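You operate a simulated robot arm through the tools that you are given. There is no shell and no other tool. Be economical: measure what you need, move in short steps, check, and stop when the job is done.

The job below is to be done with a simulated robot arm. You get a single attempt, and the scene is never put back.

JOB
Unlatch the small green tray, slide it out and put the white spacer on the purple strip.
Fine: both latches off first; slide the tray a hand's length or so off the yellow stop.

It is judged by the outcome, as a careful person would: the job done as asked, and still so three seconds after it is handed in. It fails if anything else is knocked over, pushed out of place, dropped, spilled or broken.

ROBOT AND FRAMES
A 7-joint arm with a two-finger parallel gripper, fixed in place. Base frame: the origin is at the foot of the arm, x ahead of it, y to its left, z up; the work surface is at about z = 0.175. Lengths are in m, angles in degrees, forces in N, time in s.
With the tool pointing down near the work surface it reaches from about 0.1 to 0.58 m from the base axis. Its first joint turns from -66.0 to 66.0 degrees. Payload 2.6 kg.
The tool frame sits at the grasp point between the pads (the TCP): z along the fingers, y along the line on which they close. The tips reach 0.03 m beyond it. Largest opening 0.094 m; finger width 0.028, thickness 0.01; the body of the gripper, 0.05 by 0.096 m, starts 0.055 m behind the TCP.
Orientation is that of the tool frame in the base frame, as a unit quaternion [w, x, y, z]. With the fingers straight down and closing along the base's y, the tool's x points along the base's -x, its y along +y and its z along -z.

CONTROLS
- The arm moves only by the tool drive_tool. Its argument "increments" is a list of rows, each a list of 7 numbers: the closure, from 0 (fully open) to 1 (shut), then the shift along the tool's x, y, z in m, then the turn, a rotation vector about the tool's x, y, z in degrees. In form: [[jaw, x, y, z, rx, ry, rz], ...]. A call has 1 to 10 rows; each row is the pose to reach, as a shift and turn from the pose commanded when the call began, along the tool's axes at that moment. Each row takes 0.2 s and may step no farther than 0.05 m and 8.6 degrees from the row before; otherwise, or with a gripper value out of range, the whole call is refused. Where a pose cannot be reached the arm comes as near as it can. A force on the tool above 40 N (or 10 N above the force at the start of the call, whichever is more), or a blocked arm, ends the call early, and 0.2 s more pass. Each finger travels about 0.072 m/s and halts on what it meets, pressing with about 32 N; the grip force reading is that of the motor and also rises with nothing between the fingers. The clock runs only during rows and for 0.2 s after the last one: add rows that repeat a pose to give the fingers time. The reply holds the time, the measured pose of the TCP, the force on the tool along the base axes, the opening and the grip force, in the units named above and with some noise.
- Cameras (640 x 400 px; columns grow to the right, rows downward): "scene" is fixed at [0.0106, 0.4134, 0.5909]; the picture's right is [-0.94, -0.34, 0.00], its down [-0.10, 0.29, -0.95] and it looks along [0.33, -0.89, -0.30] (base axes); focal length 305 px, centre (320, 200). "wrist" rides on the gripper at [0.076, 0.014, -0.102] in the tool frame; the picture's right is [-0.18, 0.98, 0.00], its down [-0.75, -0.14, -0.64] and it looks along [-0.63, -0.12, 0.77] (tool axes); focal length 243 px, centre (320, 200). There is no depth. A picture from a camera that has moved, and an enlarged one, comes with that camera's place and axes in the base frame and with its lens.
- grab_frame(camera): a new picture of that camera. No time passes.
- close_up(camera, box): a new picture of the part [left, top, right, bottom] of that camera's present view, enlarged. No time passes.
- job_done(): hands the job in; it is judged then, once.

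Work in short steps. Places have to be worked out from the pictures, the camera data and where the tool is seen: move nearer, look again, correct. Check each grasp and each placing, and mend what went wrong. You have 120 turns and 64 pictures in all, those below and enlarged ones among them. Open the gripper and draw the arm clear of the work before you hand the job in, unless the task says otherwise; then end with one line.

The tools are called as name(argument=value, ...) on one line, values as JSON. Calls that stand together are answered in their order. drive_tool: Moves the arm, as the interface text tells. Its arguments: {"type":"object","properties":{"increments":{"type":"array","items":{"type":"array","items":{"type":"number"}}}},"required":["increments"]} The other tools are called the same way: grab_frame (camera) takes a picture; close_up (camera, box) takes an enlarged picture of a part of a camera's view; job_done () hands the job in.

At the start:

```text
time: 0.0
tool_pos: [0.2937, -0.0339, 0.4831]
ee_rot: [0.0, 0.0, 1.0, 0.0]
contact_force: [-0.5, 0.3, 0.8]
grip_width: 0.094
grasp_force: 0.1
```

scene: 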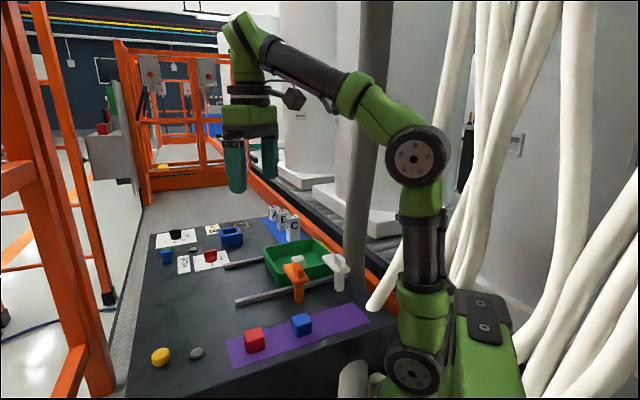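
wrist: 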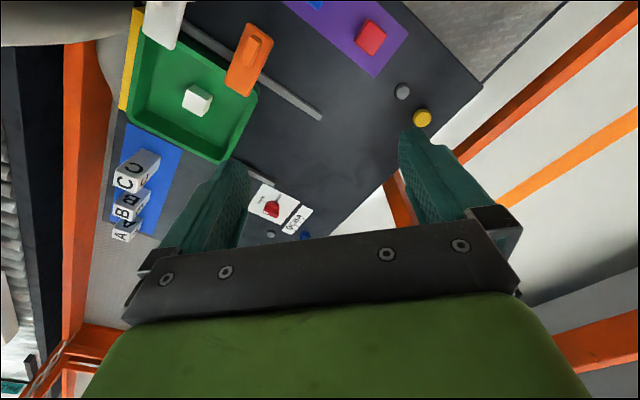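

I'll look closer at the tray and the latches before moving anything.

close_up(camera="scene", box=[210, 200, 370, 320])

close_up(camera="wrist", box=[80, 0, 340, 170])

```text
3.33 times, centred on (290, 260) of scene
camera zoom: at [0.0106, 0.4134, 0.5909], right [-0.94, -0.34, 0.0], down [-0.1, 0.29, -0.95], along [0.33, -0.89, -0.3], focal length 1016 px, centre (420, 0)
```

zoom: 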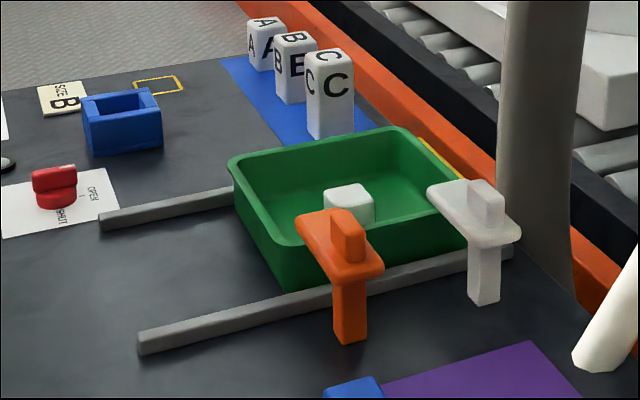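

```text
2.35 times, centred on (210, 85) of wrist
camera zoom: at [0.2168, -0.0193, 0.586], right [0.18, 0.98, 0.0], down [0.75, -0.14, 0.64], along [0.63, -0.12, -0.77], focal length 571 px, centre (579, 471)
```

zoom: 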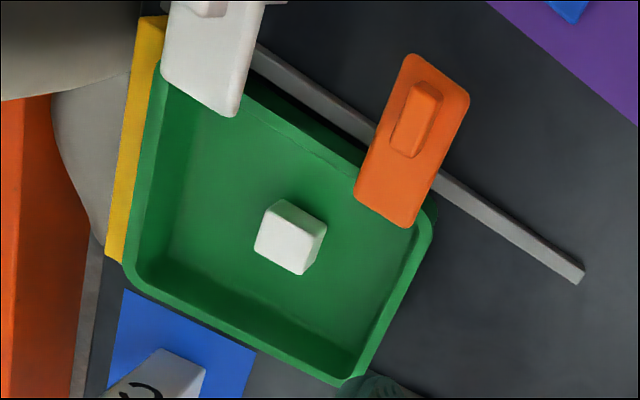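

The two latches are T-shaped turn bars. I put the orange pivot at about (0.25,-0.10) and the white one at about (0.18,-0.17), with knob tops near z 0.27. The rails run along about (0.71,0.70). I'll go above the orange knob, yawed 45° so the fingers close across it, and look again.

drive_tool(increments=[[0, 0.007, -0.011, 0.02, 0, 0, 7.5], [0, 0.014, -0.022, 0.04, 0, 0, 15], [0, 0.021, -0.033, 0.06, 0, 0, 22.5], [0, 0.028, -0.045, 0.08, 0, 0, 30], [0, 0.036, -0.057, 0.1, 0, 0, 37.5], [0, 0.0437, -0.069, 0.12, 0, 0, 45], [0, 0.0437, -0.069, 0.12, 0, 0, 45]])

grab_frame(camera="wrist")

grab_frame(camera="scene")

```text
time: 1.6
tool_pos: [0.2466, -0.1044, 0.3636]
ee_rot: [0.0, 0.383, 0.924, 0.0]
contact_force: [0.2, -0.2, -0.1]
grip_width: 0.0942
grasp_force: 0.0
```

```text
59 pictures are left
camera wrist: at [0.2025, -0.04, 0.4667], right [0.83, 0.56, 0.0], down [0.43, -0.63, 0.64], along [0.36, -0.53, -0.77], focal length 243 px, centre (320, 200)
```

wrist: 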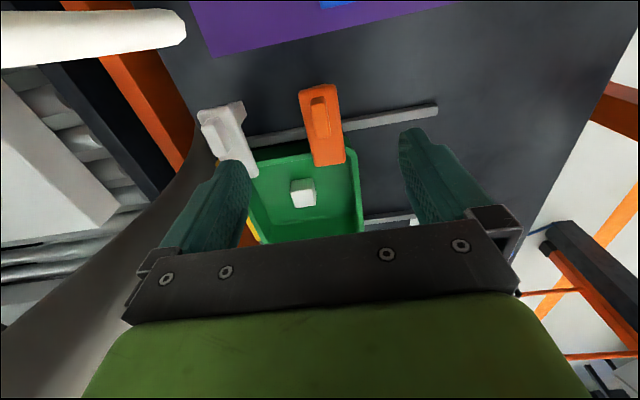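

```text
58 pictures are left
```

scene: 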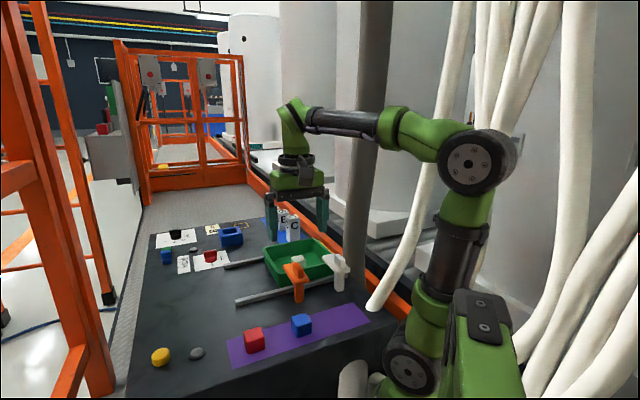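

The TCP axis looks well lined up with the orange knob. I'll zoom to check its yaw and position.

close_up(camera="wrist", box=[180, 70, 380, 195])

```text
3.20 times, centred on (280, 132) of wrist
camera zoom: at [0.2025, -0.04, 0.4667], right [0.83, 0.56, 0.0], down [0.43, -0.63, 0.64], along [0.36, -0.53, -0.77], focal length 776 px, centre (448, 416)
```

zoom: 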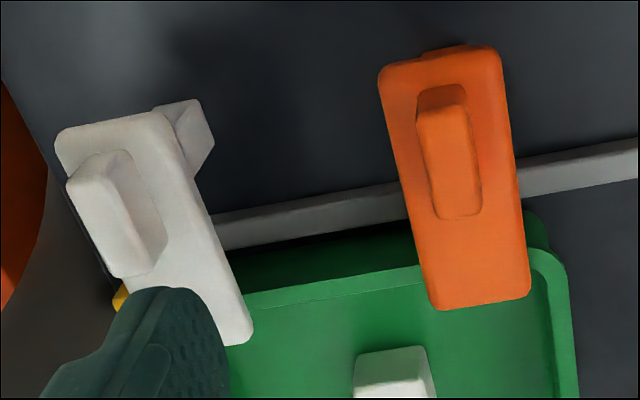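

The knob centre is confirmed at about (0.247,-0.105) with the bar at -45°, square to the fingers. I'll descend with the fingers astride the knob and the tips just above the bar.

drive_tool(increments=[[0, 0, 0, 0.03, 0, 0, 0], [0, 0, 0, 0.055, 0, 0, 0], [0, 0, 0, 0.075, 0, 0, 0], [0, 0, 0, 0.087, 0, 0, 0], [0, 0, 0, 0.087, 0, 0, 0]])

close_up(camera="scene", box=[240, 210, 380, 310])

grab_frame(camera="wrist")

```text
time: 2.8
tool_pos: [0.2505, -0.1021, 0.276]
ee_rot: [0.0, 0.382, 0.924, 0.0]
contact_force: [0.7, 0.4, -0.3]
grip_width: 0.0939
grasp_force: 0.0
```

```text
4.00 times, centred on (310, 260) of scene
camera zoom: at [0.0106, 0.4134, 0.5909], right [-0.94, -0.34, 0.0], down [-0.1, 0.29, -0.95], along [0.33, -0.89, -0.3], focal length 1219 px, centre (360, -40)
```

zoom: 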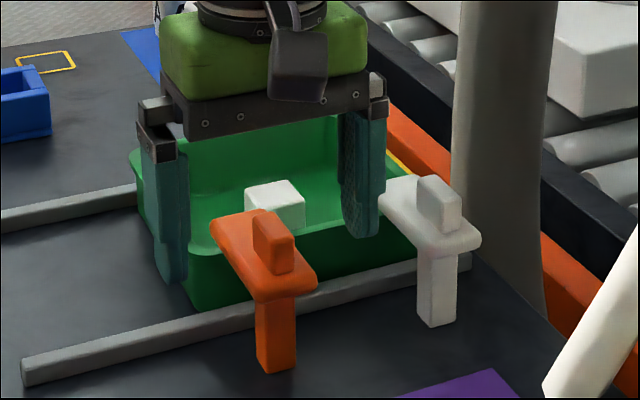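

```text
55 pictures are left
camera wrist: at [0.2062, -0.0383, 0.3798], right [0.83, 0.56, 0.0], down [0.43, -0.63, 0.64], along [0.36, -0.53, -0.77], focal length 243 px, centre (320, 200)
```

wrist: 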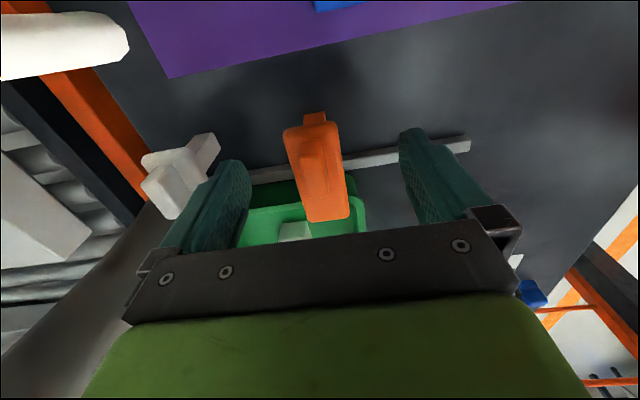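

I'll zoom in on the knob to refine the offset before closing.

close_up(camera="wrist", box=[240, 95, 400, 225])

```text
3.08 times, centred on (320, 160) of wrist
camera zoom: at [0.2062, -0.0383, 0.3798], right [0.83, 0.56, 0.0], down [0.43, -0.63, 0.64], along [0.36, -0.53, -0.77], focal length 746 px, centre (320, 323)
```

zoom: 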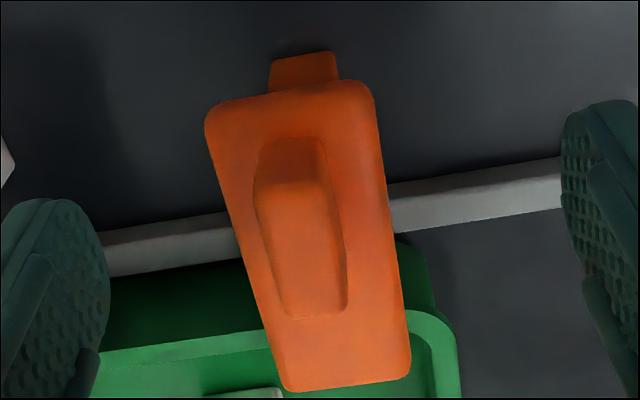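

The knob sits about 3.5 mm to the -slide side of the TCP. I'll nudge over and close on it.

drive_tool(increments=[[0, -0.002, -0.0035, 0, 0, 0, 0], [0.5, -0.002, -0.0035, 0, 0, 0, 0], [1, -0.002, -0.0035, 0, 0, 0, 0], [1, -0.002, -0.0035, 0, 0, 0, 0], [1, -0.002, -0.0035, 0, 0, 0, 0]])

```text
time: 4.0
tool_pos: [0.2488, -0.1075, 0.2776]
ee_rot: [0.0, 0.384, 0.923, 0.0]
contact_force: [-4.5, -4.4, 1.2]
grip_width: 0.0139
grasp_force: 45.2
```

I have the knob at 14 mm. I'll start turning it a little, so that the bar swings toward the slide direction, and watch the forces.

drive_tool(increments=[[1, -0.002, -0.0035, 0, 0, 0, -6], [1, -0.002, -0.0035, 0, 0, 0, -12], [1, -0.002, -0.0035, 0, 0, 0, -18]])

close_up(camera="scene", box=[240, 210, 380, 310])

```text
time: 4.8
tool_pos: [0.2485, -0.1094, 0.2765]
ee_rot: [0.0, 0.237, 0.971, 0.004]
contact_force: [-2.7, 2.0, 0.0]
grip_width: 0.0136
grasp_force: 45.0
stopped in row 3: the force on the tool passed its limit (the readings are from after the stop); the commanded pose is now the measured one
```

```text
4.00 times, centred on (310, 260) of scene
camera zoom: at [0.0106, 0.4134, 0.5909], right [-0.94, -0.34, 0.0], down [-0.1, 0.29, -0.95], along [0.33, -0.89, -0.3], focal length 1219 px, centre (360, -40)
```

zoom: 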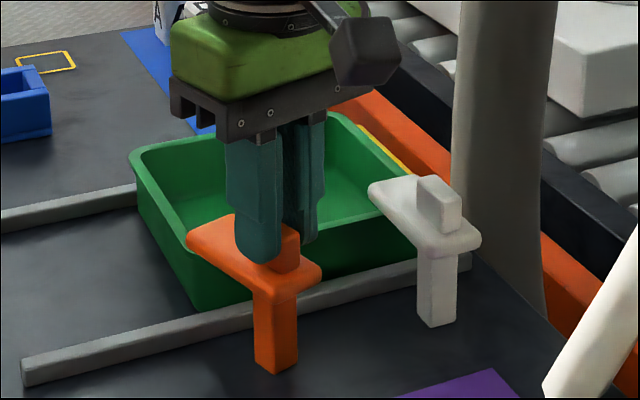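

The bar turned 18° before the force limit tripped. The TCP drift suggests the pivot lies about 7 mm inward of my grasp, so I'll keep turning along an arc about that pivot.

drive_tool(increments=[[1, 0, -0.0007, 0, 0, 0, -6], [1, -0.0002, -0.0015, 0, 0, 0, -12], [1, -0.0003, -0.0022, 0, 0, 0, -18], [1, -0.0006, -0.0028, 0, 0, 0, -24]])

```text
time: 5.8
tool_pos: [0.2487, -0.1099, 0.2767]
ee_rot: [0.0, 0.027, 1.0, 0.004]
contact_force: [1.3, 17.1, 2.4]
grip_width: 0.0138
grasp_force: 44.9
```

It's now 42° round, with +17 N in y, so I over-shifted and the true offset is about 3 mm. I'll relieve that and continue to 90°.

drive_tool(increments=[[1, 0, 0.0013, 0, 0, 0, -8], [1, -0.0001, 0.001, 0, 0, 0, -16], [1, -0.0003, 0.0006, 0, 0, 0, -24], [1, -0.0005, 0.0002, 0, 0, 0, -32]])

close_up(camera="scene", box=[240, 210, 380, 310])

```text
time: 6.8
tool_pos: [0.249, -0.1111, 0.2767]
ee_rot: [0.003, -0.249, 0.968, 0.002]
contact_force: [8.3, 9.0, -5.4]
grip_width: 0.0137
grasp_force: 45.0
```

```text
4.00 times, centred on (310, 260) of scene
camera zoom: at [0.0107, 0.4134, 0.5909], right [-0.94, -0.34, 0.0], down [-0.1, 0.29, -0.95], along [0.33, -0.89, -0.3], focal length 1219 px, centre (360, -40)
```

zoom: 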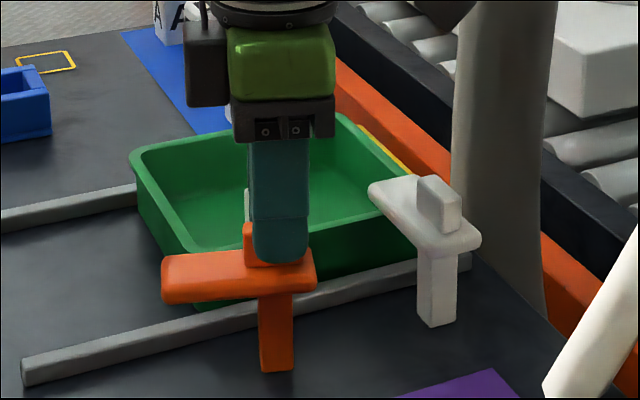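

The bar is 74° round and nearly clear of the tray. I'll finish the turn.

drive_tool(increments=[[1, 0, 0.0005, 0, 0, 0, -8], [1, 0, 0.0005, 0, 0, 0, -16], [1, 0, 0.0005, 0, 0, 0, -16]])

close_up(camera="scene", box=[240, 210, 380, 310])

```text
time: 7.6
tool_pos: [0.2486, -0.1119, 0.2781]
ee_rot: [0.004, -0.382, 0.924, -0.001]
contact_force: [1.9, -0.8, -1.7]
grip_width: 0.0139
grasp_force: 45.2
stopped in row 3: the force on the tool passed its limit (the readings are from after the stop); the commanded pose is now the measured one
```

```text
4.00 times, centred on (310, 260) of scene
camera zoom: at [0.0106, 0.4134, 0.5909], right [-0.94, -0.34, 0.0], down [-0.1, 0.29, -0.95], along [0.33, -0.89, -0.3], focal length 1219 px, centre (360, -40)
```

zoom: 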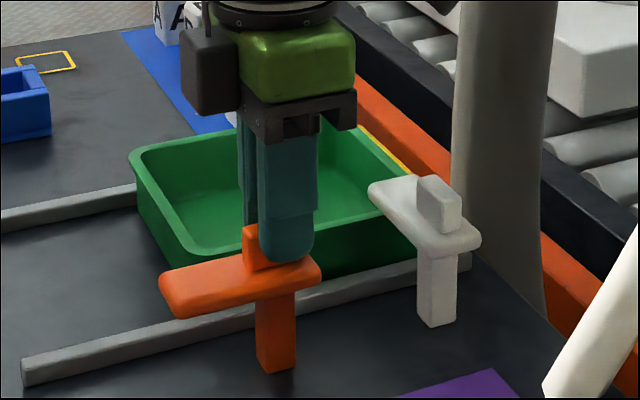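

The orange latch is parallel to the rail and clear. I'll release and lift straight up.

drive_tool(increments=[[0.8, 0, 0, 0, 0, 0, 0], [0.4, 0, 0, 0, 0, 0, 0], [0.4, 0, 0, 0, 0, 0, 0], [0.4, 0, 0, -0.03, 0, 0, 0], [0.4, 0, 0, -0.07, 0, 0, 0], [0.4, 0, 0, -0.085, 0, 0, 0]])

```text
time: 9.0
tool_pos: [0.2469, -0.1111, 0.3619]
ee_rot: [0.004, -0.383, 0.924, -0.001]
contact_force: [-0.3, 0.8, 0.0]
grip_width: 0.0564
grasp_force: 0.0
```

Next I move above the white latch at about (0.178,-0.173), turning the yaw back to line up with its bar.

drive_tool(increments=[[0, 0.0093, 0.0007, 0, 0, 0, 8.5], [0, 0.0186, 0.0014, 0, 0, 0, 17], [0, 0.028, 0.002, 0, 0, 0, 25.5], [0, 0.037, 0.0027, 0, 0, 0, 34], [0, 0.0465, 0.0034, 0, 0, 0, 42.5], [0, 0.056, 0.004, 0, 0, 0, 51], [0, 0.065, 0.0047, 0, 0, 0, 59.5], [0, 0.0745, 0.0055, 0, 0, 0, 68], [0, 0.084, 0.0062, 0, 0, 0, 76.5], [0, 0.0931, 0.0068, 0, 0, 0, 85]])

drive_tool(increments=[[0, 0, 0, 0, 0, 0, 5], [0, 0, 0, 0, 0, 0, 5]])

grab_frame(camera="wrist")

grab_frame(camera="scene")

```text
time: 11.2
tool_pos: [0.1769, -0.1731, 0.3602]
ee_rot: [0.005, 0.344, 0.939, 0.002]
contact_force: [-1.0, -0.7, 0.3]
grip_width: 0.0941
grasp_force: 0.0
```

```text
time: 11.8
tool_pos: [0.1766, -0.1724, 0.3616]
ee_rot: [0.003, 0.383, 0.924, 0.003]
contact_force: [0.3, 0.5, -0.2]
grip_width: 0.0942
grasp_force: 0.0
```

```text
50 pictures are left
camera wrist: at [0.1316, -0.1082, 0.464], right [0.83, 0.56, 0.01], down [0.43, -0.63, 0.64], along [0.37, -0.53, -0.77], focal length 243 px, centre (320, 200)
```

wrist: 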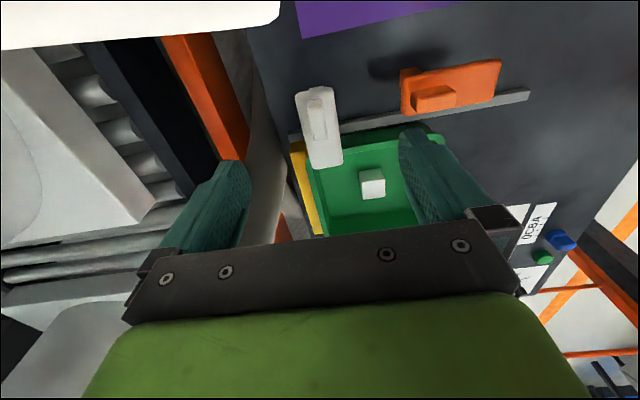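

```text
49 pictures are left
```

scene: 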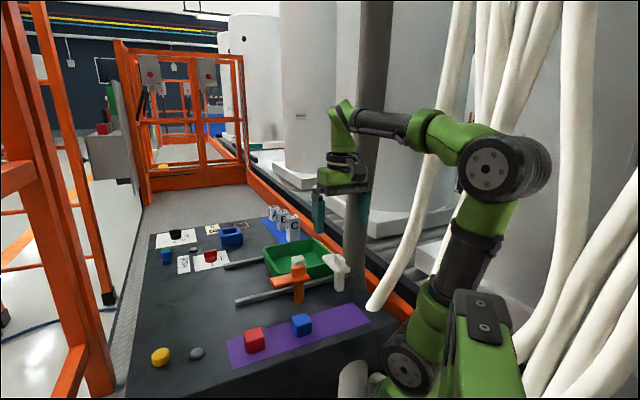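

A hanging hose end sits near (0.10,-0.14), and a pole stands behind the white latch. I'll check the pole clearance and the knob position more closely.

close_up(camera="wrist", box=[180, 60, 400, 200])

close_up(camera="scene", box=[290, 130, 430, 320])

```text
2.86 times, centred on (290, 130) of wrist
camera zoom: at [0.1316, -0.1082, 0.464], right [0.83, 0.56, 0.01], down [0.43, -0.63, 0.64], along [0.37, -0.53, -0.77], focal length 693 px, centre (406, 400)
```

zoom: 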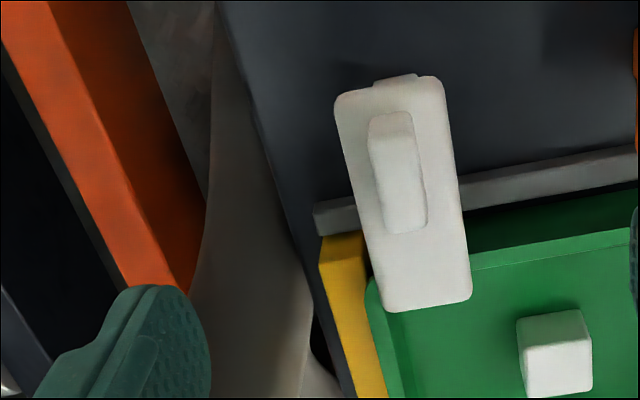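

```text
2.11 times, centred on (360, 225) of scene
camera zoom: at [0.0106, 0.4134, 0.5909], right [-0.94, -0.34, 0.0], down [-0.1, 0.29, -0.95], along [0.33, -0.89, -0.3], focal length 642 px, centre (236, 147)
```

zoom: 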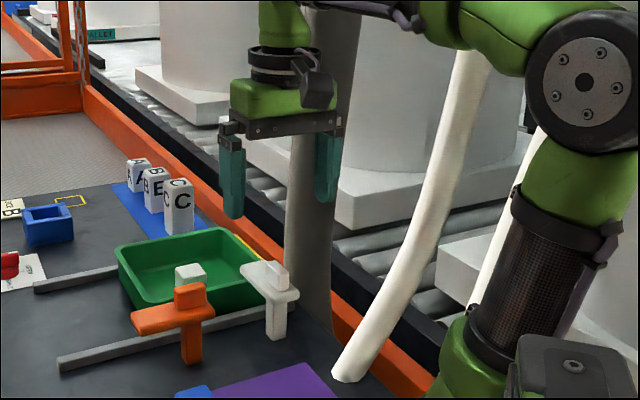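

The pole is about 0.13 m away, so clearance is fine. The white knob is about 6 mm further inward than the TCP, so I'll shift and descend with a partly open gripper.

drive_tool(increments=[[0.3, -0.006, -0.002, 0.03, 0, 0, 0], [0.3, -0.006, -0.002, 0.055, 0, 0, 0], [0.3, -0.006, -0.002, 0.075, 0, 0, 0], [0.3, -0.006, -0.002, 0.085, 0, 0, 0], [0.3, -0.006, -0.002, 0.085, 0, 0, 0]])

close_up(camera="wrist", box=[240, 95, 400, 225])

close_up(camera="scene", box=[290, 200, 410, 310])

```text
time: 13.0
tool_pos: [0.1827, -0.1767, 0.2766]
ee_rot: [0.003, 0.384, 0.923, 0.003]
contact_force: [-0.3, 0.3, -0.3]
grip_width: 0.0659
grasp_force: 0.1
```

```text
3.08 times, centred on (320, 160) of wrist
camera zoom: at [0.1369, -0.1127, 0.3793], right [0.83, 0.56, 0.01], down [0.43, -0.63, 0.64], along [0.37, -0.53, -0.77], focal length 746 px, centre (320, 323)
```

zoom: 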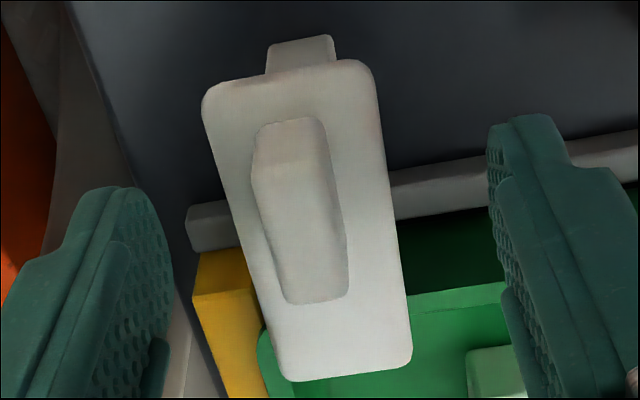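

```text
3.64 times, centred on (350, 255) of scene
camera zoom: at [0.0106, 0.4134, 0.5909], right [-0.94, -0.34, 0.0], down [-0.1, 0.29, -0.95], along [0.33, -0.89, -0.3], focal length 1108 px, centre (211, 0)
```

zoom: 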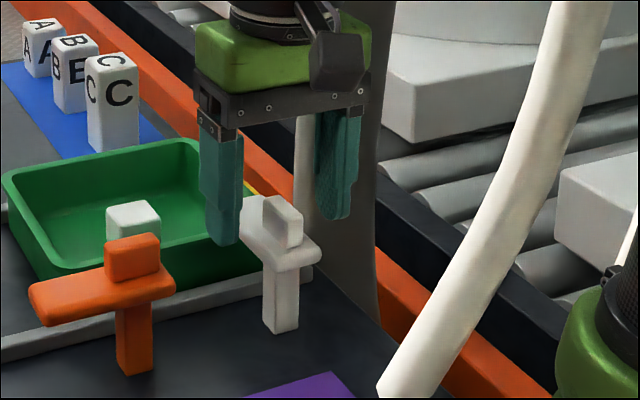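

The geometry matches the orange latch, with the TCP now over the pivot. I'll apply the same -3.5 mm lateral shift and grip.

drive_tool(increments=[[0.3, 0, -0.0035, 0, 0, 0, 0], [0.7, 0, -0.0035, 0, 0, 0, 0], [1, 0, -0.0035, 0, 0, 0, 0], [1, 0, -0.0035, 0, 0, 0, 0], [1, 0, -0.0035, 0, 0, 0, 0]])

drive_tool(increments=[[1, 0, 0, 0, 0, 0, -7], [1, 0, 0, 0, 0, 0, -14], [1, 0, 0, 0, 0, 0, -21], [1, 0, 0, 0, 0, 0, -28]])

```text
time: 14.2
tool_pos: [0.1794, -0.1803, 0.2763]
ee_rot: [0.003, 0.383, 0.924, 0.003]
contact_force: [3.7, 3.1, -0.7]
grip_width: 0.0137
grasp_force: 45.2
```

```text
time: 15.2
tool_pos: [0.1796, -0.1808, 0.2774]
ee_rot: [0.005, 0.146, 0.989, 0.002]
contact_force: [10.3, 6.4, 8.2]
grip_width: 0.0138
grasp_force: 44.9
```

It turns smoothly with low force, so I'll continue.

drive_tool(increments=[[1, -0.0006, 0, 0, 0, 0, -8], [1, -0.0006, 0, 0, 0, 0, -16], [1, -0.0006, 0, 0, 0, 0, -24], [1, -0.0006, 0, 0, 0, 0, -32]])

drive_tool(increments=[[1, 0, 0, 0, 0, 0, -8], [1, 0, 0, 0, 0, 0, -16], [1, 0, 0, 0, 0, 0, -24], [1, 0, 0, 0, 0, 0, -30], [1, 0, 0, 0, 0, 0, -30]])

close_up(camera="scene", box=[260, 200, 400, 310])

```text
time: 16.2
tool_pos: [0.1786, -0.1811, 0.2778]
ee_rot: [0.003, -0.132, 0.991, 0.0]
contact_force: [14.2, 2.4, -9.1]
grip_width: 0.0137
grasp_force: 44.5
```

```text
time: 17.4
tool_pos: [0.1794, -0.1812, 0.2759]
ee_rot: [0.004, -0.384, 0.924, -0.001]
contact_force: [24.6, -2.5, -20.6]
grip_width: 0.0138
grasp_force: 44.5
```

```text
3.64 times, centred on (330, 255) of scene
camera zoom: at [0.0107, 0.4133, 0.5909], right [-0.94, -0.34, 0.0], down [-0.1, 0.29, -0.95], along [0.33, -0.89, -0.31], focal length 1108 px, centre (284, 0)
```

zoom: 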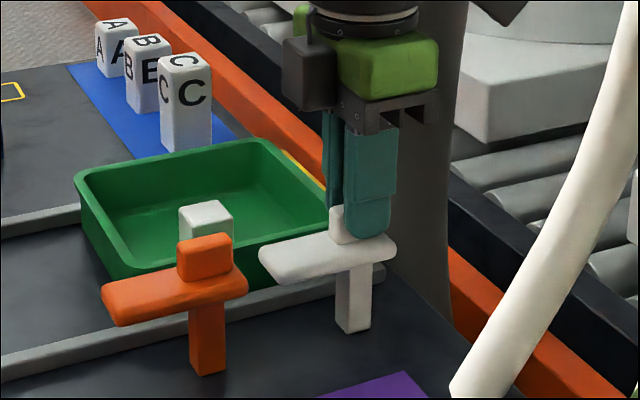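

Both bars are parallel to the rail and clear of the tray. I'll release and lift.

drive_tool(increments=[[0.8, 0, 0, 0, 0, 0, 0], [0.5, 0, 0, 0, 0, 0, 0], [0.5, 0, 0, 0, 0, 0, 0], [0.5, 0, 0, -0.03, 0, 0, 0], [0.5, 0, 0, -0.07, 0, 0, 0], [0.5, 0, 0, -0.105, 0, 0, 0]])

```text
time: 18.8
tool_pos: [0.1775, -0.1814, 0.383]
ee_rot: [0.004, -0.381, 0.924, 0.0]
contact_force: [-0.3, 0.2, 0.5]
grip_width: 0.0472
grasp_force: 0.1
```

Next I move above the tray's leading wall (the end away from the yellow stop), with the fingers closing along the slide direction.

drive_tool(increments=[[0, -0.0125, -0.0126, 0, 0, 0, 8.5], [0, -0.025, -0.0252, 0, 0, 0, 17], [0, -0.0375, -0.0378, 0, 0, 0, 25.5], [0, -0.05, -0.0504, 0, 0, 0, 34], [0, -0.0625, -0.063, 0, 0, 0, 42.5], [0, -0.075, -0.0756, 0, 0, 0, 51], [0, -0.0875, -0.0882, 0, 0, 0, 59.5], [0, -0.1, -0.1008, 0, 0, 0, 68], [0, -0.1125, -0.1134, 0, 0, 0, 76.5], [0, -0.125, -0.126, 0, 0, 0, 85]])

drive_tool(increments=[[0, 0, 0, 0.02, 0, 0, 5], [0, 0, 0, 0.04, 0, 0, 5], [0, 0, 0, 0.04, 0, 0, 5]])

grab_frame(camera="wrist")

close_up(camera="scene", box=[200, 170, 380, 310])

```text
time: 21.0
tool_pos: [0.3536, -0.1819, 0.3833]
ee_rot: [0.002, 0.344, 0.939, 0.003]
contact_force: [0.7, -0.5, -0.5]
grip_width: 0.0939
grasp_force: 0.0
```

```text
time: 21.8
tool_pos: [0.3562, -0.1809, 0.3441]
ee_rot: [0.003, 0.383, 0.924, 0.003]
contact_force: [0.0, -0.6, -0.1]
grip_width: 0.0942
grasp_force: 0.0
```

```text
43 pictures are left
camera wrist: at [0.3097, -0.1164, 0.4462], right [0.83, 0.56, 0.01], down [0.43, -0.63, 0.64], along [0.37, -0.53, -0.76], focal length 243 px, centre (320, 200)
```

wrist: 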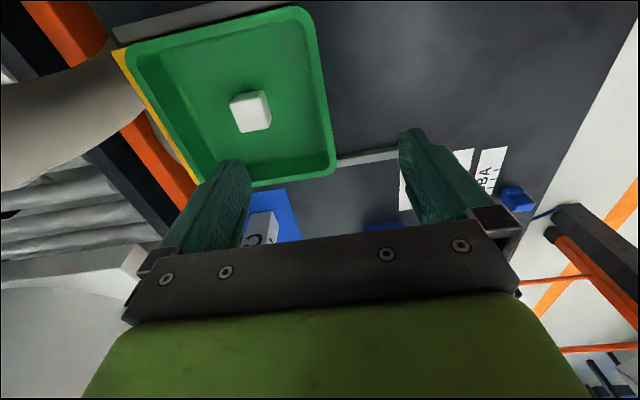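

```text
2.86 times, centred on (290, 240) of scene
camera zoom: at [0.0106, 0.4134, 0.5909], right [-0.94, -0.34, 0.0], down [-0.1, 0.29, -0.95], along [0.33, -0.89, -0.3], focal length 871 px, centre (406, 86)
```

zoom: 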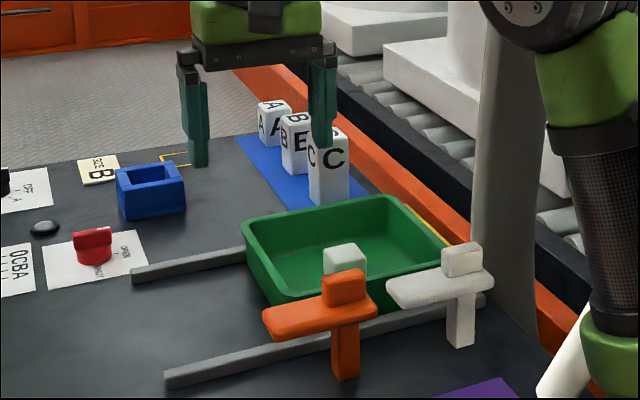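

The TCP is over the leading wall and centred on it. The spacer is close inside, so I'll narrow the jaws to about 5 cm, shift 4 mm outward, and descend astride the wall.

drive_tool(increments=[[0.47, 0, 0.004, 0, 0, 0, 0], [0.47, 0, 0.004, 0, 0, 0, 0], [0.47, 0, 0.004, 0.04, 0, 0, 0], [0.47, 0, 0.004, 0.075, 0, 0, 0], [0.47, 0, 0.004, 0.075, 0, 0, 0]])

grab_frame(camera="wrist")

close_up(camera="scene", box=[200, 170, 380, 310])

```text
time: 23.0
tool_pos: [0.3572, -0.1762, 0.27]
ee_rot: [0.004, 0.383, 0.924, 0.003]
contact_force: [-0.8, 0.3, -0.1]
grip_width: 0.0498
grasp_force: 0.0
```

```text
41 pictures are left
camera wrist: at [0.3126, -0.1119, 0.3731], right [0.83, 0.56, 0.01], down [0.43, -0.63, 0.64], along [0.37, -0.53, -0.76], focal length 243 px, centre (320, 200)
```

wrist: 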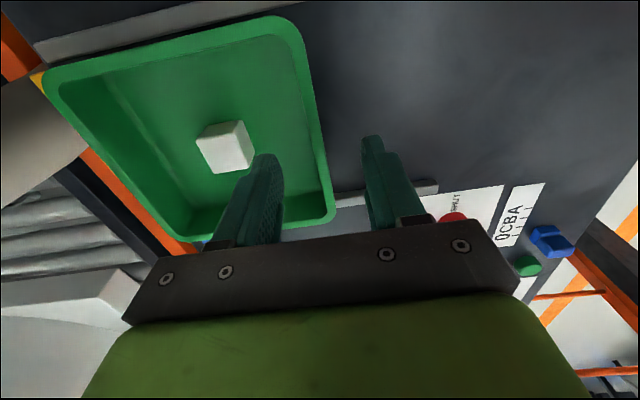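

```text
2.86 times, centred on (290, 240) of scene
camera zoom: at [0.0106, 0.4134, 0.5909], right [-0.94, -0.34, 0.0], down [-0.1, 0.29, -0.95], along [0.33, -0.89, -0.3], focal length 871 px, centre (406, 86)
```

zoom: 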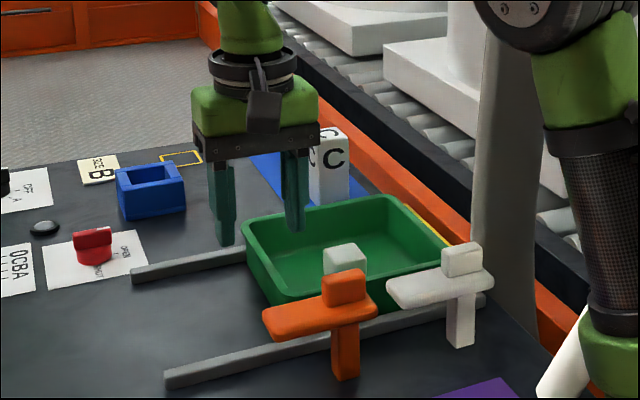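

The rim falls between the fingers and the spacer is clear of the inner one. I'll descend the rest of the way to z 0.222.

drive_tool(increments=[[0.47, 0, 0, 0.02, 0, 0, 0], [0.47, 0, 0, 0.036, 0, 0, 0], [0.47, 0, 0, 0.048, 0, 0, 0], [0.47, 0, 0, 0.048, 0, 0, 0]])

close_up(camera="wrist", box=[160, 60, 440, 240])

```text
time: 24.0
tool_pos: [0.361, -0.1785, 0.2208]
ee_rot: [0.003, 0.384, 0.923, 0.003]
contact_force: [-0.4, 0.1, 0.9]
grip_width: 0.0496
grasp_force: 0.0
```

```text
2.22 times, centred on (300, 150) of wrist
camera zoom: at [0.3155, -0.1129, 0.3236], right [0.83, 0.56, 0.01], down [0.43, -0.63, 0.64], along [0.37, -0.53, -0.77], focal length 539 px, centre (364, 311)
```

zoom: 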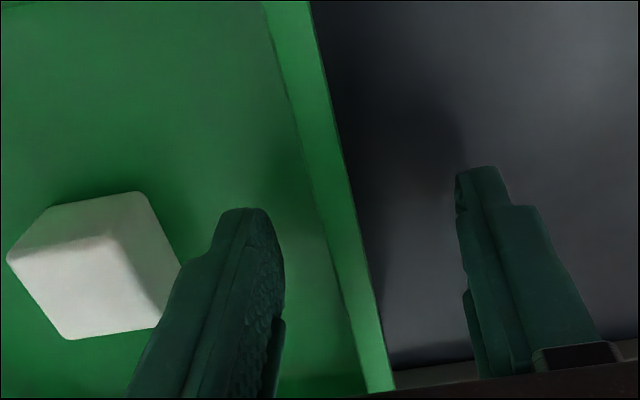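

The fingers are astride the wall. I'll close on it with a small shift to centre.

drive_tool(increments=[[0.6, 0, -0.003, 0, 0, 0, 0], [0.9, 0, -0.003, 0, 0, 0, 0], [1, 0, -0.003, 0, 0, 0, 0], [1, 0, -0.003, 0, 0, 0, 0]])

```text
time: 25.0
tool_pos: [0.3586, -0.1794, 0.2214]
ee_rot: [0.002, 0.384, 0.923, 0.003]
contact_force: [0.2, -0.8, -1.0]
grip_width: 0.0079
grasp_force: 31.6
```

The wall is gripped at 8 mm. I'll pull the first 5 cm along the rails and check the force.

drive_tool(increments=[[1, 0, 0.007, 0, 0, 0, 0], [1, 0, 0.017, 0, 0, 0, 0], [1, 0, 0.028, 0, 0, 0, 0], [1, 0, 0.039, 0, 0, 0, 0], [1, 0, 0.05, 0, 0, 0, 0]])

close_up(camera="scene", box=[200, 170, 380, 310])

```text
time: 26.2
tool_pos: [0.395, -0.1456, 0.2209]
ee_rot: [0.005, 0.384, 0.923, 0.002]
contact_force: [-3.3, -5.3, 19.3]
grip_width: 0.008
grasp_force: 31.9
```

```text
2.86 times, centred on (290, 240) of scene
camera zoom: at [0.0105, 0.4134, 0.5908], right [-0.94, -0.34, 0.0], down [-0.1, 0.29, -0.95], along [0.33, -0.9, -0.3], focal length 871 px, centre (406, 86)
```

zoom: 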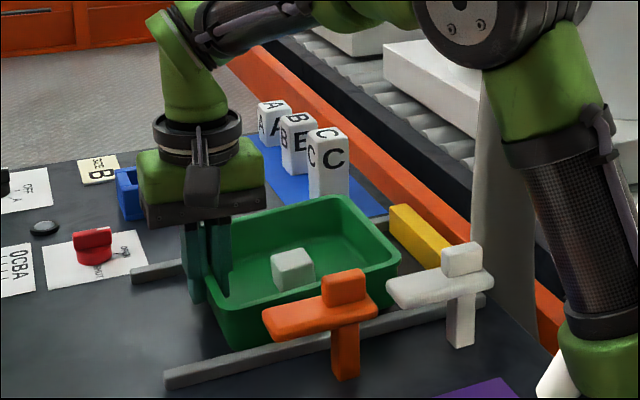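

It slides freely. I'll continue another 10 cm, easing up 1 mm.

drive_tool(increments=[[1, 0, 0.01, -0.0008, 0, 0, 0], [1, 0, 0.021, -0.0008, 0, 0, 0], [1, 0, 0.032, -0.0008, 0, 0, 0], [1, 0, 0.043, -0.0008, 0, 0, 0], [1, 0, 0.054, -0.0008, 0, 0, 0], [1, 0, 0.065, -0.0008, 0, 0, 0], [1, 0, 0.076, -0.0008, 0, 0, 0], [1, 0, 0.088, -0.0008, 0, 0, 0], [1, 0, 0.1, -0.0008, 0, 0, 0], [1, 0, 0.1, -0.0008, 0, 0, 0]])

close_up(camera="scene", box=[140, 170, 380, 340])

```text
time: 28.4
tool_pos: [0.4619, -0.075, 0.2209]
ee_rot: [0.003, 0.383, 0.924, 0.002]
contact_force: [0.4, -0.4, -0.4]
grip_width: 0.0081
grasp_force: 31.7
```

```text
2.35 times, centred on (260, 255) of scene
camera zoom: at [0.0106, 0.4134, 0.5909], right [-0.94, -0.34, 0.0], down [-0.1, 0.29, -0.95], along [0.33, -0.89, -0.3], focal length 717 px, centre (461, 71)
```

zoom: 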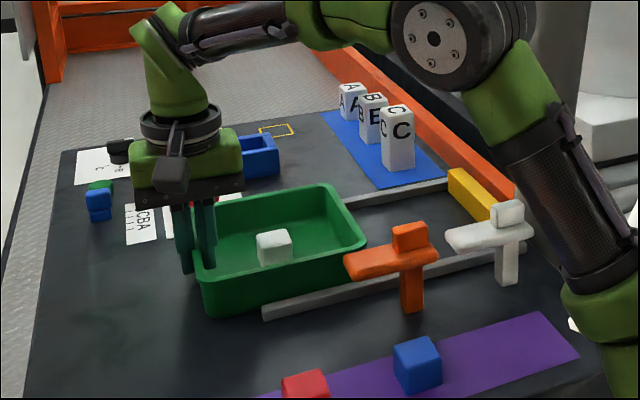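

The tray is out about 15 cm and undisturbed. I'll open modestly and lift straight up, then look for the spacer.

drive_tool(increments=[[0.7, 0, 0, 0, 0, 0, 0], [0.5, 0, 0, 0, 0, 0, 0], [0.5, 0, 0, 0, 0, 0, 0], [0.5, 0, 0, -0.03, 0, 0, 0], [0.5, 0, 0, -0.07, 0, 0, 0], [0.5, 0, -0.025, -0.1, 0, 0, 0], [0.2, 0, -0.05, -0.12, 0, 0, 0], [0.2, 0.0, -0.07, -0.12, 0, 0, 0]])

grab_frame(camera="wrist")

grab_frame(camera="scene")

```text
time: 30.2
tool_pos: [0.412, -0.1249, 0.3405]
ee_rot: [0.003, 0.383, 0.924, 0.003]
contact_force: [1.2, -0.3, -0.9]
grip_width: 0.0751
grasp_force: 0.0
```

```text
36 pictures are left
camera wrist: at [0.3675, -0.0607, 0.4434], right [0.83, 0.56, 0.01], down [0.43, -0.63, 0.64], along [0.37, -0.53, -0.77], focal length 243 px, centre (320, 200)
```

wrist: 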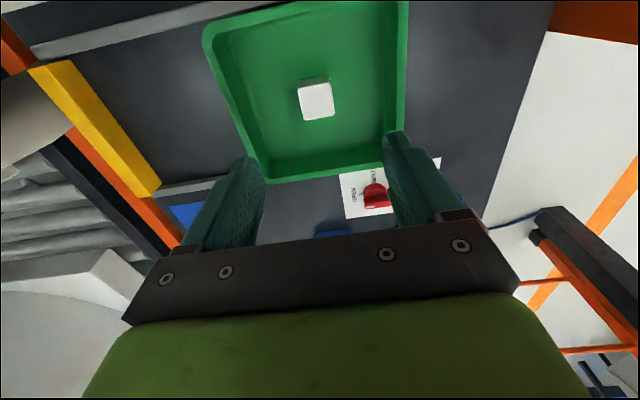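

```text
35 pictures are left
```

scene: 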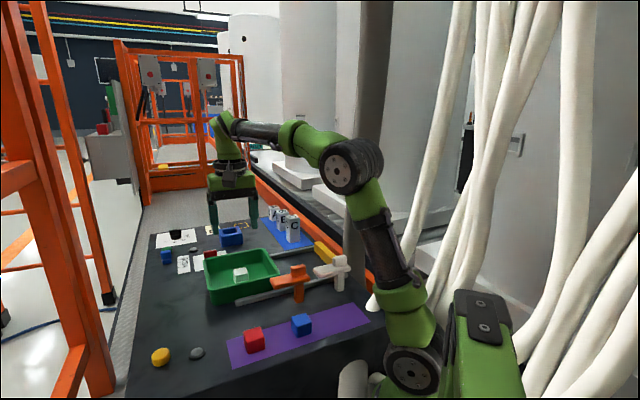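

close_up(camera="wrist", box=[270, 50, 370, 140])

close_up(camera="scene", box=[200, 235, 300, 315])

close_up(camera="scene", box=[210, 280, 390, 390])

```text
4.44 times, centred on (320, 95) of wrist
camera zoom: at [0.3675, -0.0607, 0.4434], right [0.83, 0.56, 0.01], down [0.43, -0.63, 0.64], along [0.37, -0.53, -0.77], focal length 1078 px, centre (320, 667)
```

zoom: 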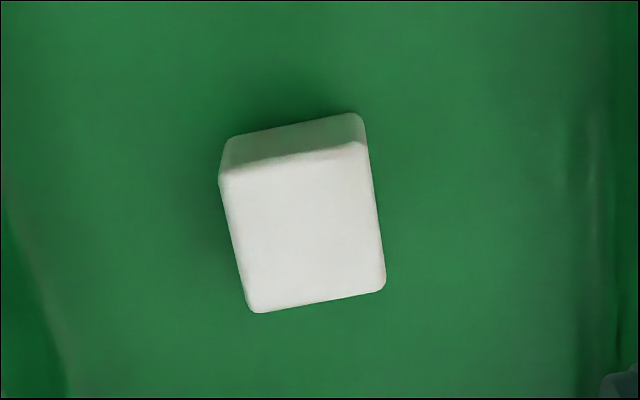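

```text
5.00 times, centred on (250, 275) of scene
camera zoom: at [0.0106, 0.4134, 0.5909], right [-0.94, -0.34, 0.0], down [-0.1, 0.29, -0.95], along [0.33, -0.89, -0.3], focal length 1524 px, centre (670, -175)
```

zoom: 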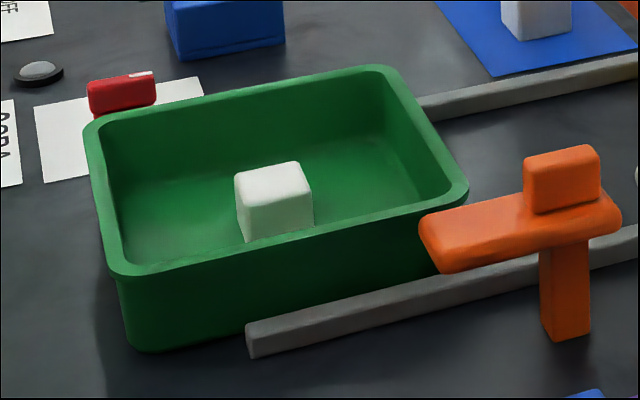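

```text
3.56 times, centred on (300, 335) of scene
camera zoom: at [0.0106, 0.4134, 0.5909], right [-0.94, -0.34, 0.0], down [-0.1, 0.29, -0.95], along [0.33, -0.89, -0.3], focal length 1084 px, centre (391, -280)
```

zoom: 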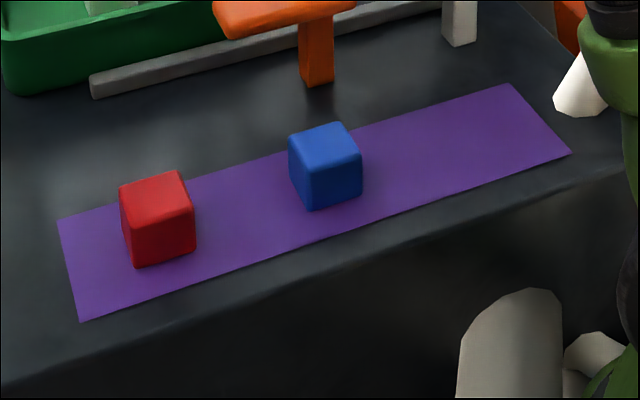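

The spacer is about 29 mm wide, square to the tray, and practically under the TCP at about (0.409,-0.124). The free section of the purple strip is at about (0.16,-0.08). I'll go down over the spacer in two stages.

drive_tool(increments=[[0.3, 0.003, -0.0014, 0.03, 0, 0, 0], [0.3, 0.003, -0.0014, 0.06, 0, 0, 0], [0.3, 0.003, -0.0014, 0.085, 0, 0, 0], [0.3, 0.003, -0.0014, 0.1, 0, 0, 0], [0.3, 0.003, -0.0014, 0.1, 0, 0, 0]])

close_up(camera="wrist", box=[200, 90, 440, 240])

close_up(camera="scene", box=[190, 215, 310, 315])

```text
time: 31.4
tool_pos: [0.4119, -0.1228, 0.2413]
ee_rot: [0.003, 0.384, 0.923, 0.003]
contact_force: [0.4, 0.1, -0.1]
grip_width: 0.0659
grasp_force: 0.2
```

```text
2.67 times, centred on (320, 165) of wrist
camera zoom: at [0.3665, -0.0582, 0.3432], right [0.83, 0.56, 0.01], down [0.43, -0.63, 0.64], along [0.37, -0.53, -0.77], focal length 647 px, centre (320, 293)
```

zoom: 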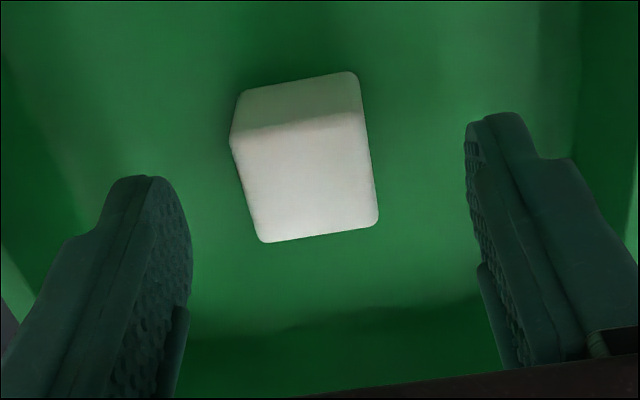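

```text
4.00 times, centred on (250, 265) of scene
camera zoom: at [0.0106, 0.4134, 0.5909], right [-0.94, -0.34, 0.0], down [-0.1, 0.29, -0.95], along [0.33, -0.89, -0.3], focal length 1219 px, centre (600, -60)
```

zoom: 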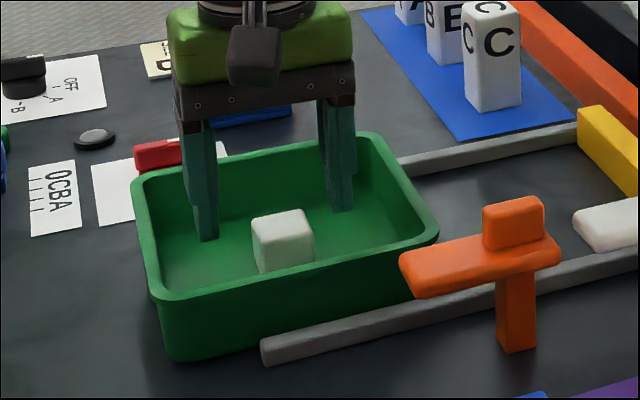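

The spacer is about 4 mm toward the -slide side. I'll correct that, lower to z 0.215 and close.

drive_tool(increments=[[0.3, 0, -0.004, 0.01, 0, 0, 0], [0.3, 0, -0.004, 0.02, 0, 0, 0], [0.3, 0, -0.004, 0.026, 0, 0, 0], [0.3, 0, -0.004, 0.026, 0, 0, 0]])

drive_tool(increments=[[0.6, 0, 0, 0, 0, 0, 0], [0.8, 0, 0, 0, 0, 0, 0], [1, 0, 0, 0, 0, 0, 0], [1, 0, 0, 0, 0, 0, 0]])

close_up(camera="wrist", box=[200, 90, 440, 240])

```text
time: 32.4
tool_pos: [0.4096, -0.1248, 0.2141]
ee_rot: [0.003, 0.384, 0.923, 0.003]
contact_force: [-0.5, -0.6, 0.2]
grip_width: 0.0657
grasp_force: 0.0
```

```text
time: 33.4
tool_pos: [0.4095, -0.1249, 0.2141]
ee_rot: [0.003, 0.384, 0.923, 0.003]
contact_force: [-1.0, -0.4, 0.2]
grip_width: 0.0307
grasp_force: 31.4
```

```text
2.67 times, centred on (320, 165) of wrist
camera zoom: at [0.364, -0.0609, 0.3173], right [0.83, 0.56, 0.01], down [0.43, -0.63, 0.64], along [0.37, -0.53, -0.77], focal length 647 px, centre (320, 293)
```

zoom: 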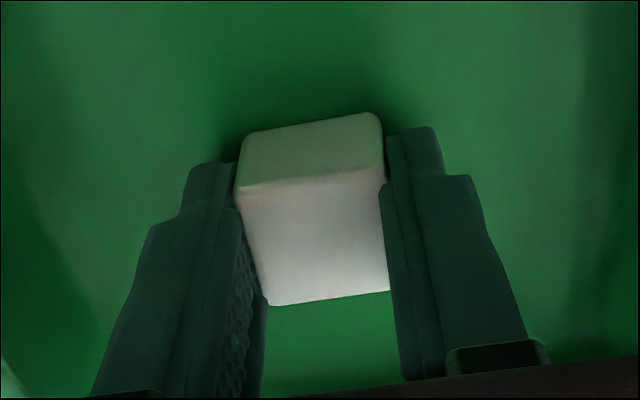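

The spacer is gripped at 31 mm. I'll lift it straight up and check.

drive_tool(increments=[[1, 0, 0, -0.02, 0, 0, 0], [1, 0, 0, -0.05, 0, 0, 0], [1, 0, 0, -0.09, 0, 0, 0], [1, 0, 0, -0.13, 0, 0, 0], [1, 0, 0, -0.13, 0, 0, 0]])

grab_frame(camera="wrist")

```text
time: 34.6
tool_pos: [0.4093, -0.1253, 0.3471]
ee_rot: [0.003, 0.383, 0.924, 0.003]
contact_force: [-0.1, -0.4, -1.0]
grip_width: 0.0307
grasp_force: 31.9
```

```text
28 pictures are left
camera wrist: at [0.3643, -0.0608, 0.4498], right [0.83, 0.56, 0.01], down [0.43, -0.63, 0.64], along [0.37, -0.53, -0.77], focal length 243 px, centre (320, 200)
```

wrist: 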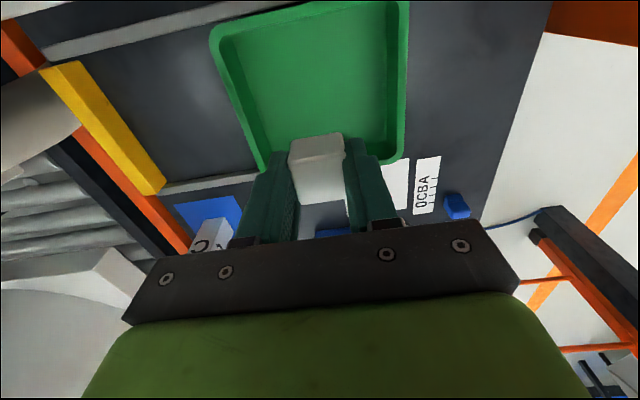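

It's held securely. I'll carry it at height to above the free end of the strip.

drive_tool(increments=[[1, 0.02, -0.014, 0, 0, 0, 0], [1, 0.045, -0.031, 0, 0, 0, 0], [1, 0.07, -0.048, 0, 0, 0, 0], [1, 0.095, -0.066, 0, 0, 0, 0], [1, 0.12, -0.083, 0, 0, 0, 0], [1, 0.145, -0.1, 0, 0, 0, 0], [1, 0.17, -0.118, 0, 0, 0, 0], [1, 0.19, -0.132, 0, 0, 0, 0], [1, 0.204, -0.141, 0, 0, 0, 0], [1, 0.204, -0.141, 0, 0, 0, 0]])

grab_frame(camera="wrist")

grab_frame(camera="scene")

```text
time: 36.8
tool_pos: [0.1634, -0.0801, 0.341]
ee_rot: [0.003, 0.383, 0.924, 0.003]
contact_force: [-0.4, 0.3, -0.7]
grip_width: 0.0309
grasp_force: 32.1
```

```text
27 pictures are left
camera wrist: at [0.118, -0.0167, 0.4437], right [0.83, 0.56, 0.01], down [0.43, -0.63, 0.64], along [0.37, -0.53, -0.76], focal length 243 px, centre (320, 200)
```

wrist: 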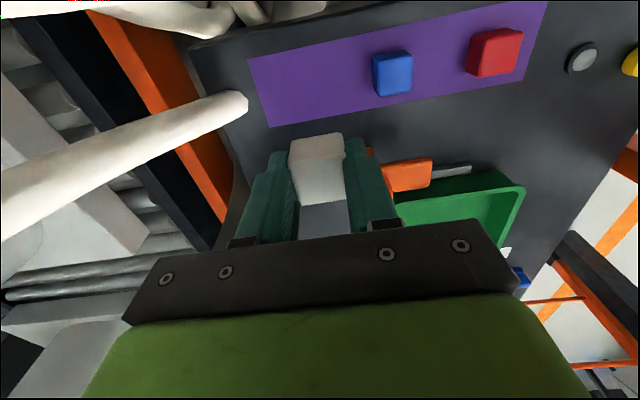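

```text
26 pictures are left
```

scene: 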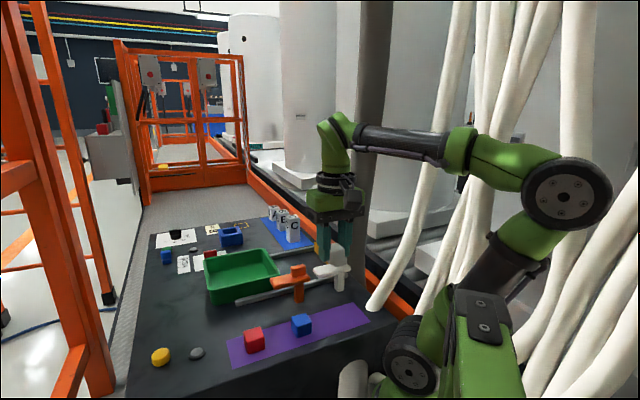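

The spacer is above the free purple area, and the hose has about 4 cm of clearance. I'll lower to z 0.225 and check.

drive_tool(increments=[[1, 0, 0, 0.025, 0, 0, 0], [1, 0, 0, 0.05, 0, 0, 0], [1, 0, 0, 0.075, 0, 0, 0], [1, 0, 0, 0.1, 0, 0, 0], [1, 0, 0, 0.116, 0, 0, 0], [1, 0, 0, 0.116, 0, 0, 0]])

grab_frame(camera="wrist")

close_up(camera="scene", box=[260, 230, 400, 350])

```text
time: 38.2
tool_pos: [0.1639, -0.0823, 0.2273]
ee_rot: [0.004, 0.384, 0.923, 0.002]
contact_force: [-0.4, 0.3, -0.2]
grip_width: 0.0307
grasp_force: 32.2
```

```text
25 pictures are left
camera wrist: at [0.1186, -0.0175, 0.33], right [0.83, 0.56, 0.01], down [0.43, -0.64, 0.64], along [0.37, -0.53, -0.77], focal length 243 px, centre (320, 200)
```

wrist: 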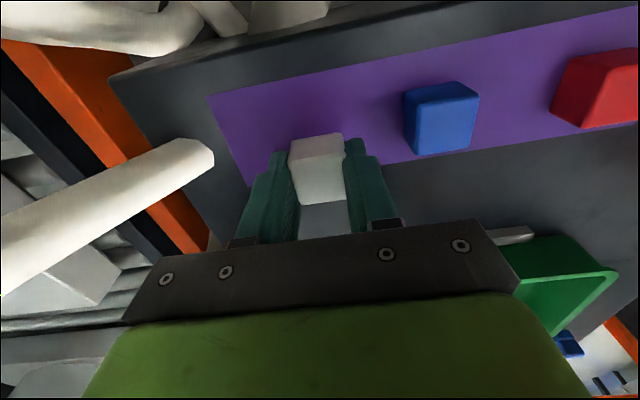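

```text
3.33 times, centred on (330, 290) of scene
camera zoom: at [0.0106, 0.4134, 0.5909], right [-0.94, -0.34, 0.0], down [-0.1, 0.29, -0.95], along [0.33, -0.89, -0.3], focal length 1016 px, centre (287, -100)
```

zoom: 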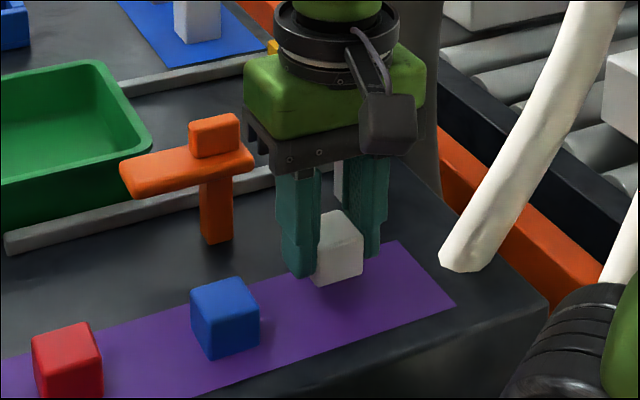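

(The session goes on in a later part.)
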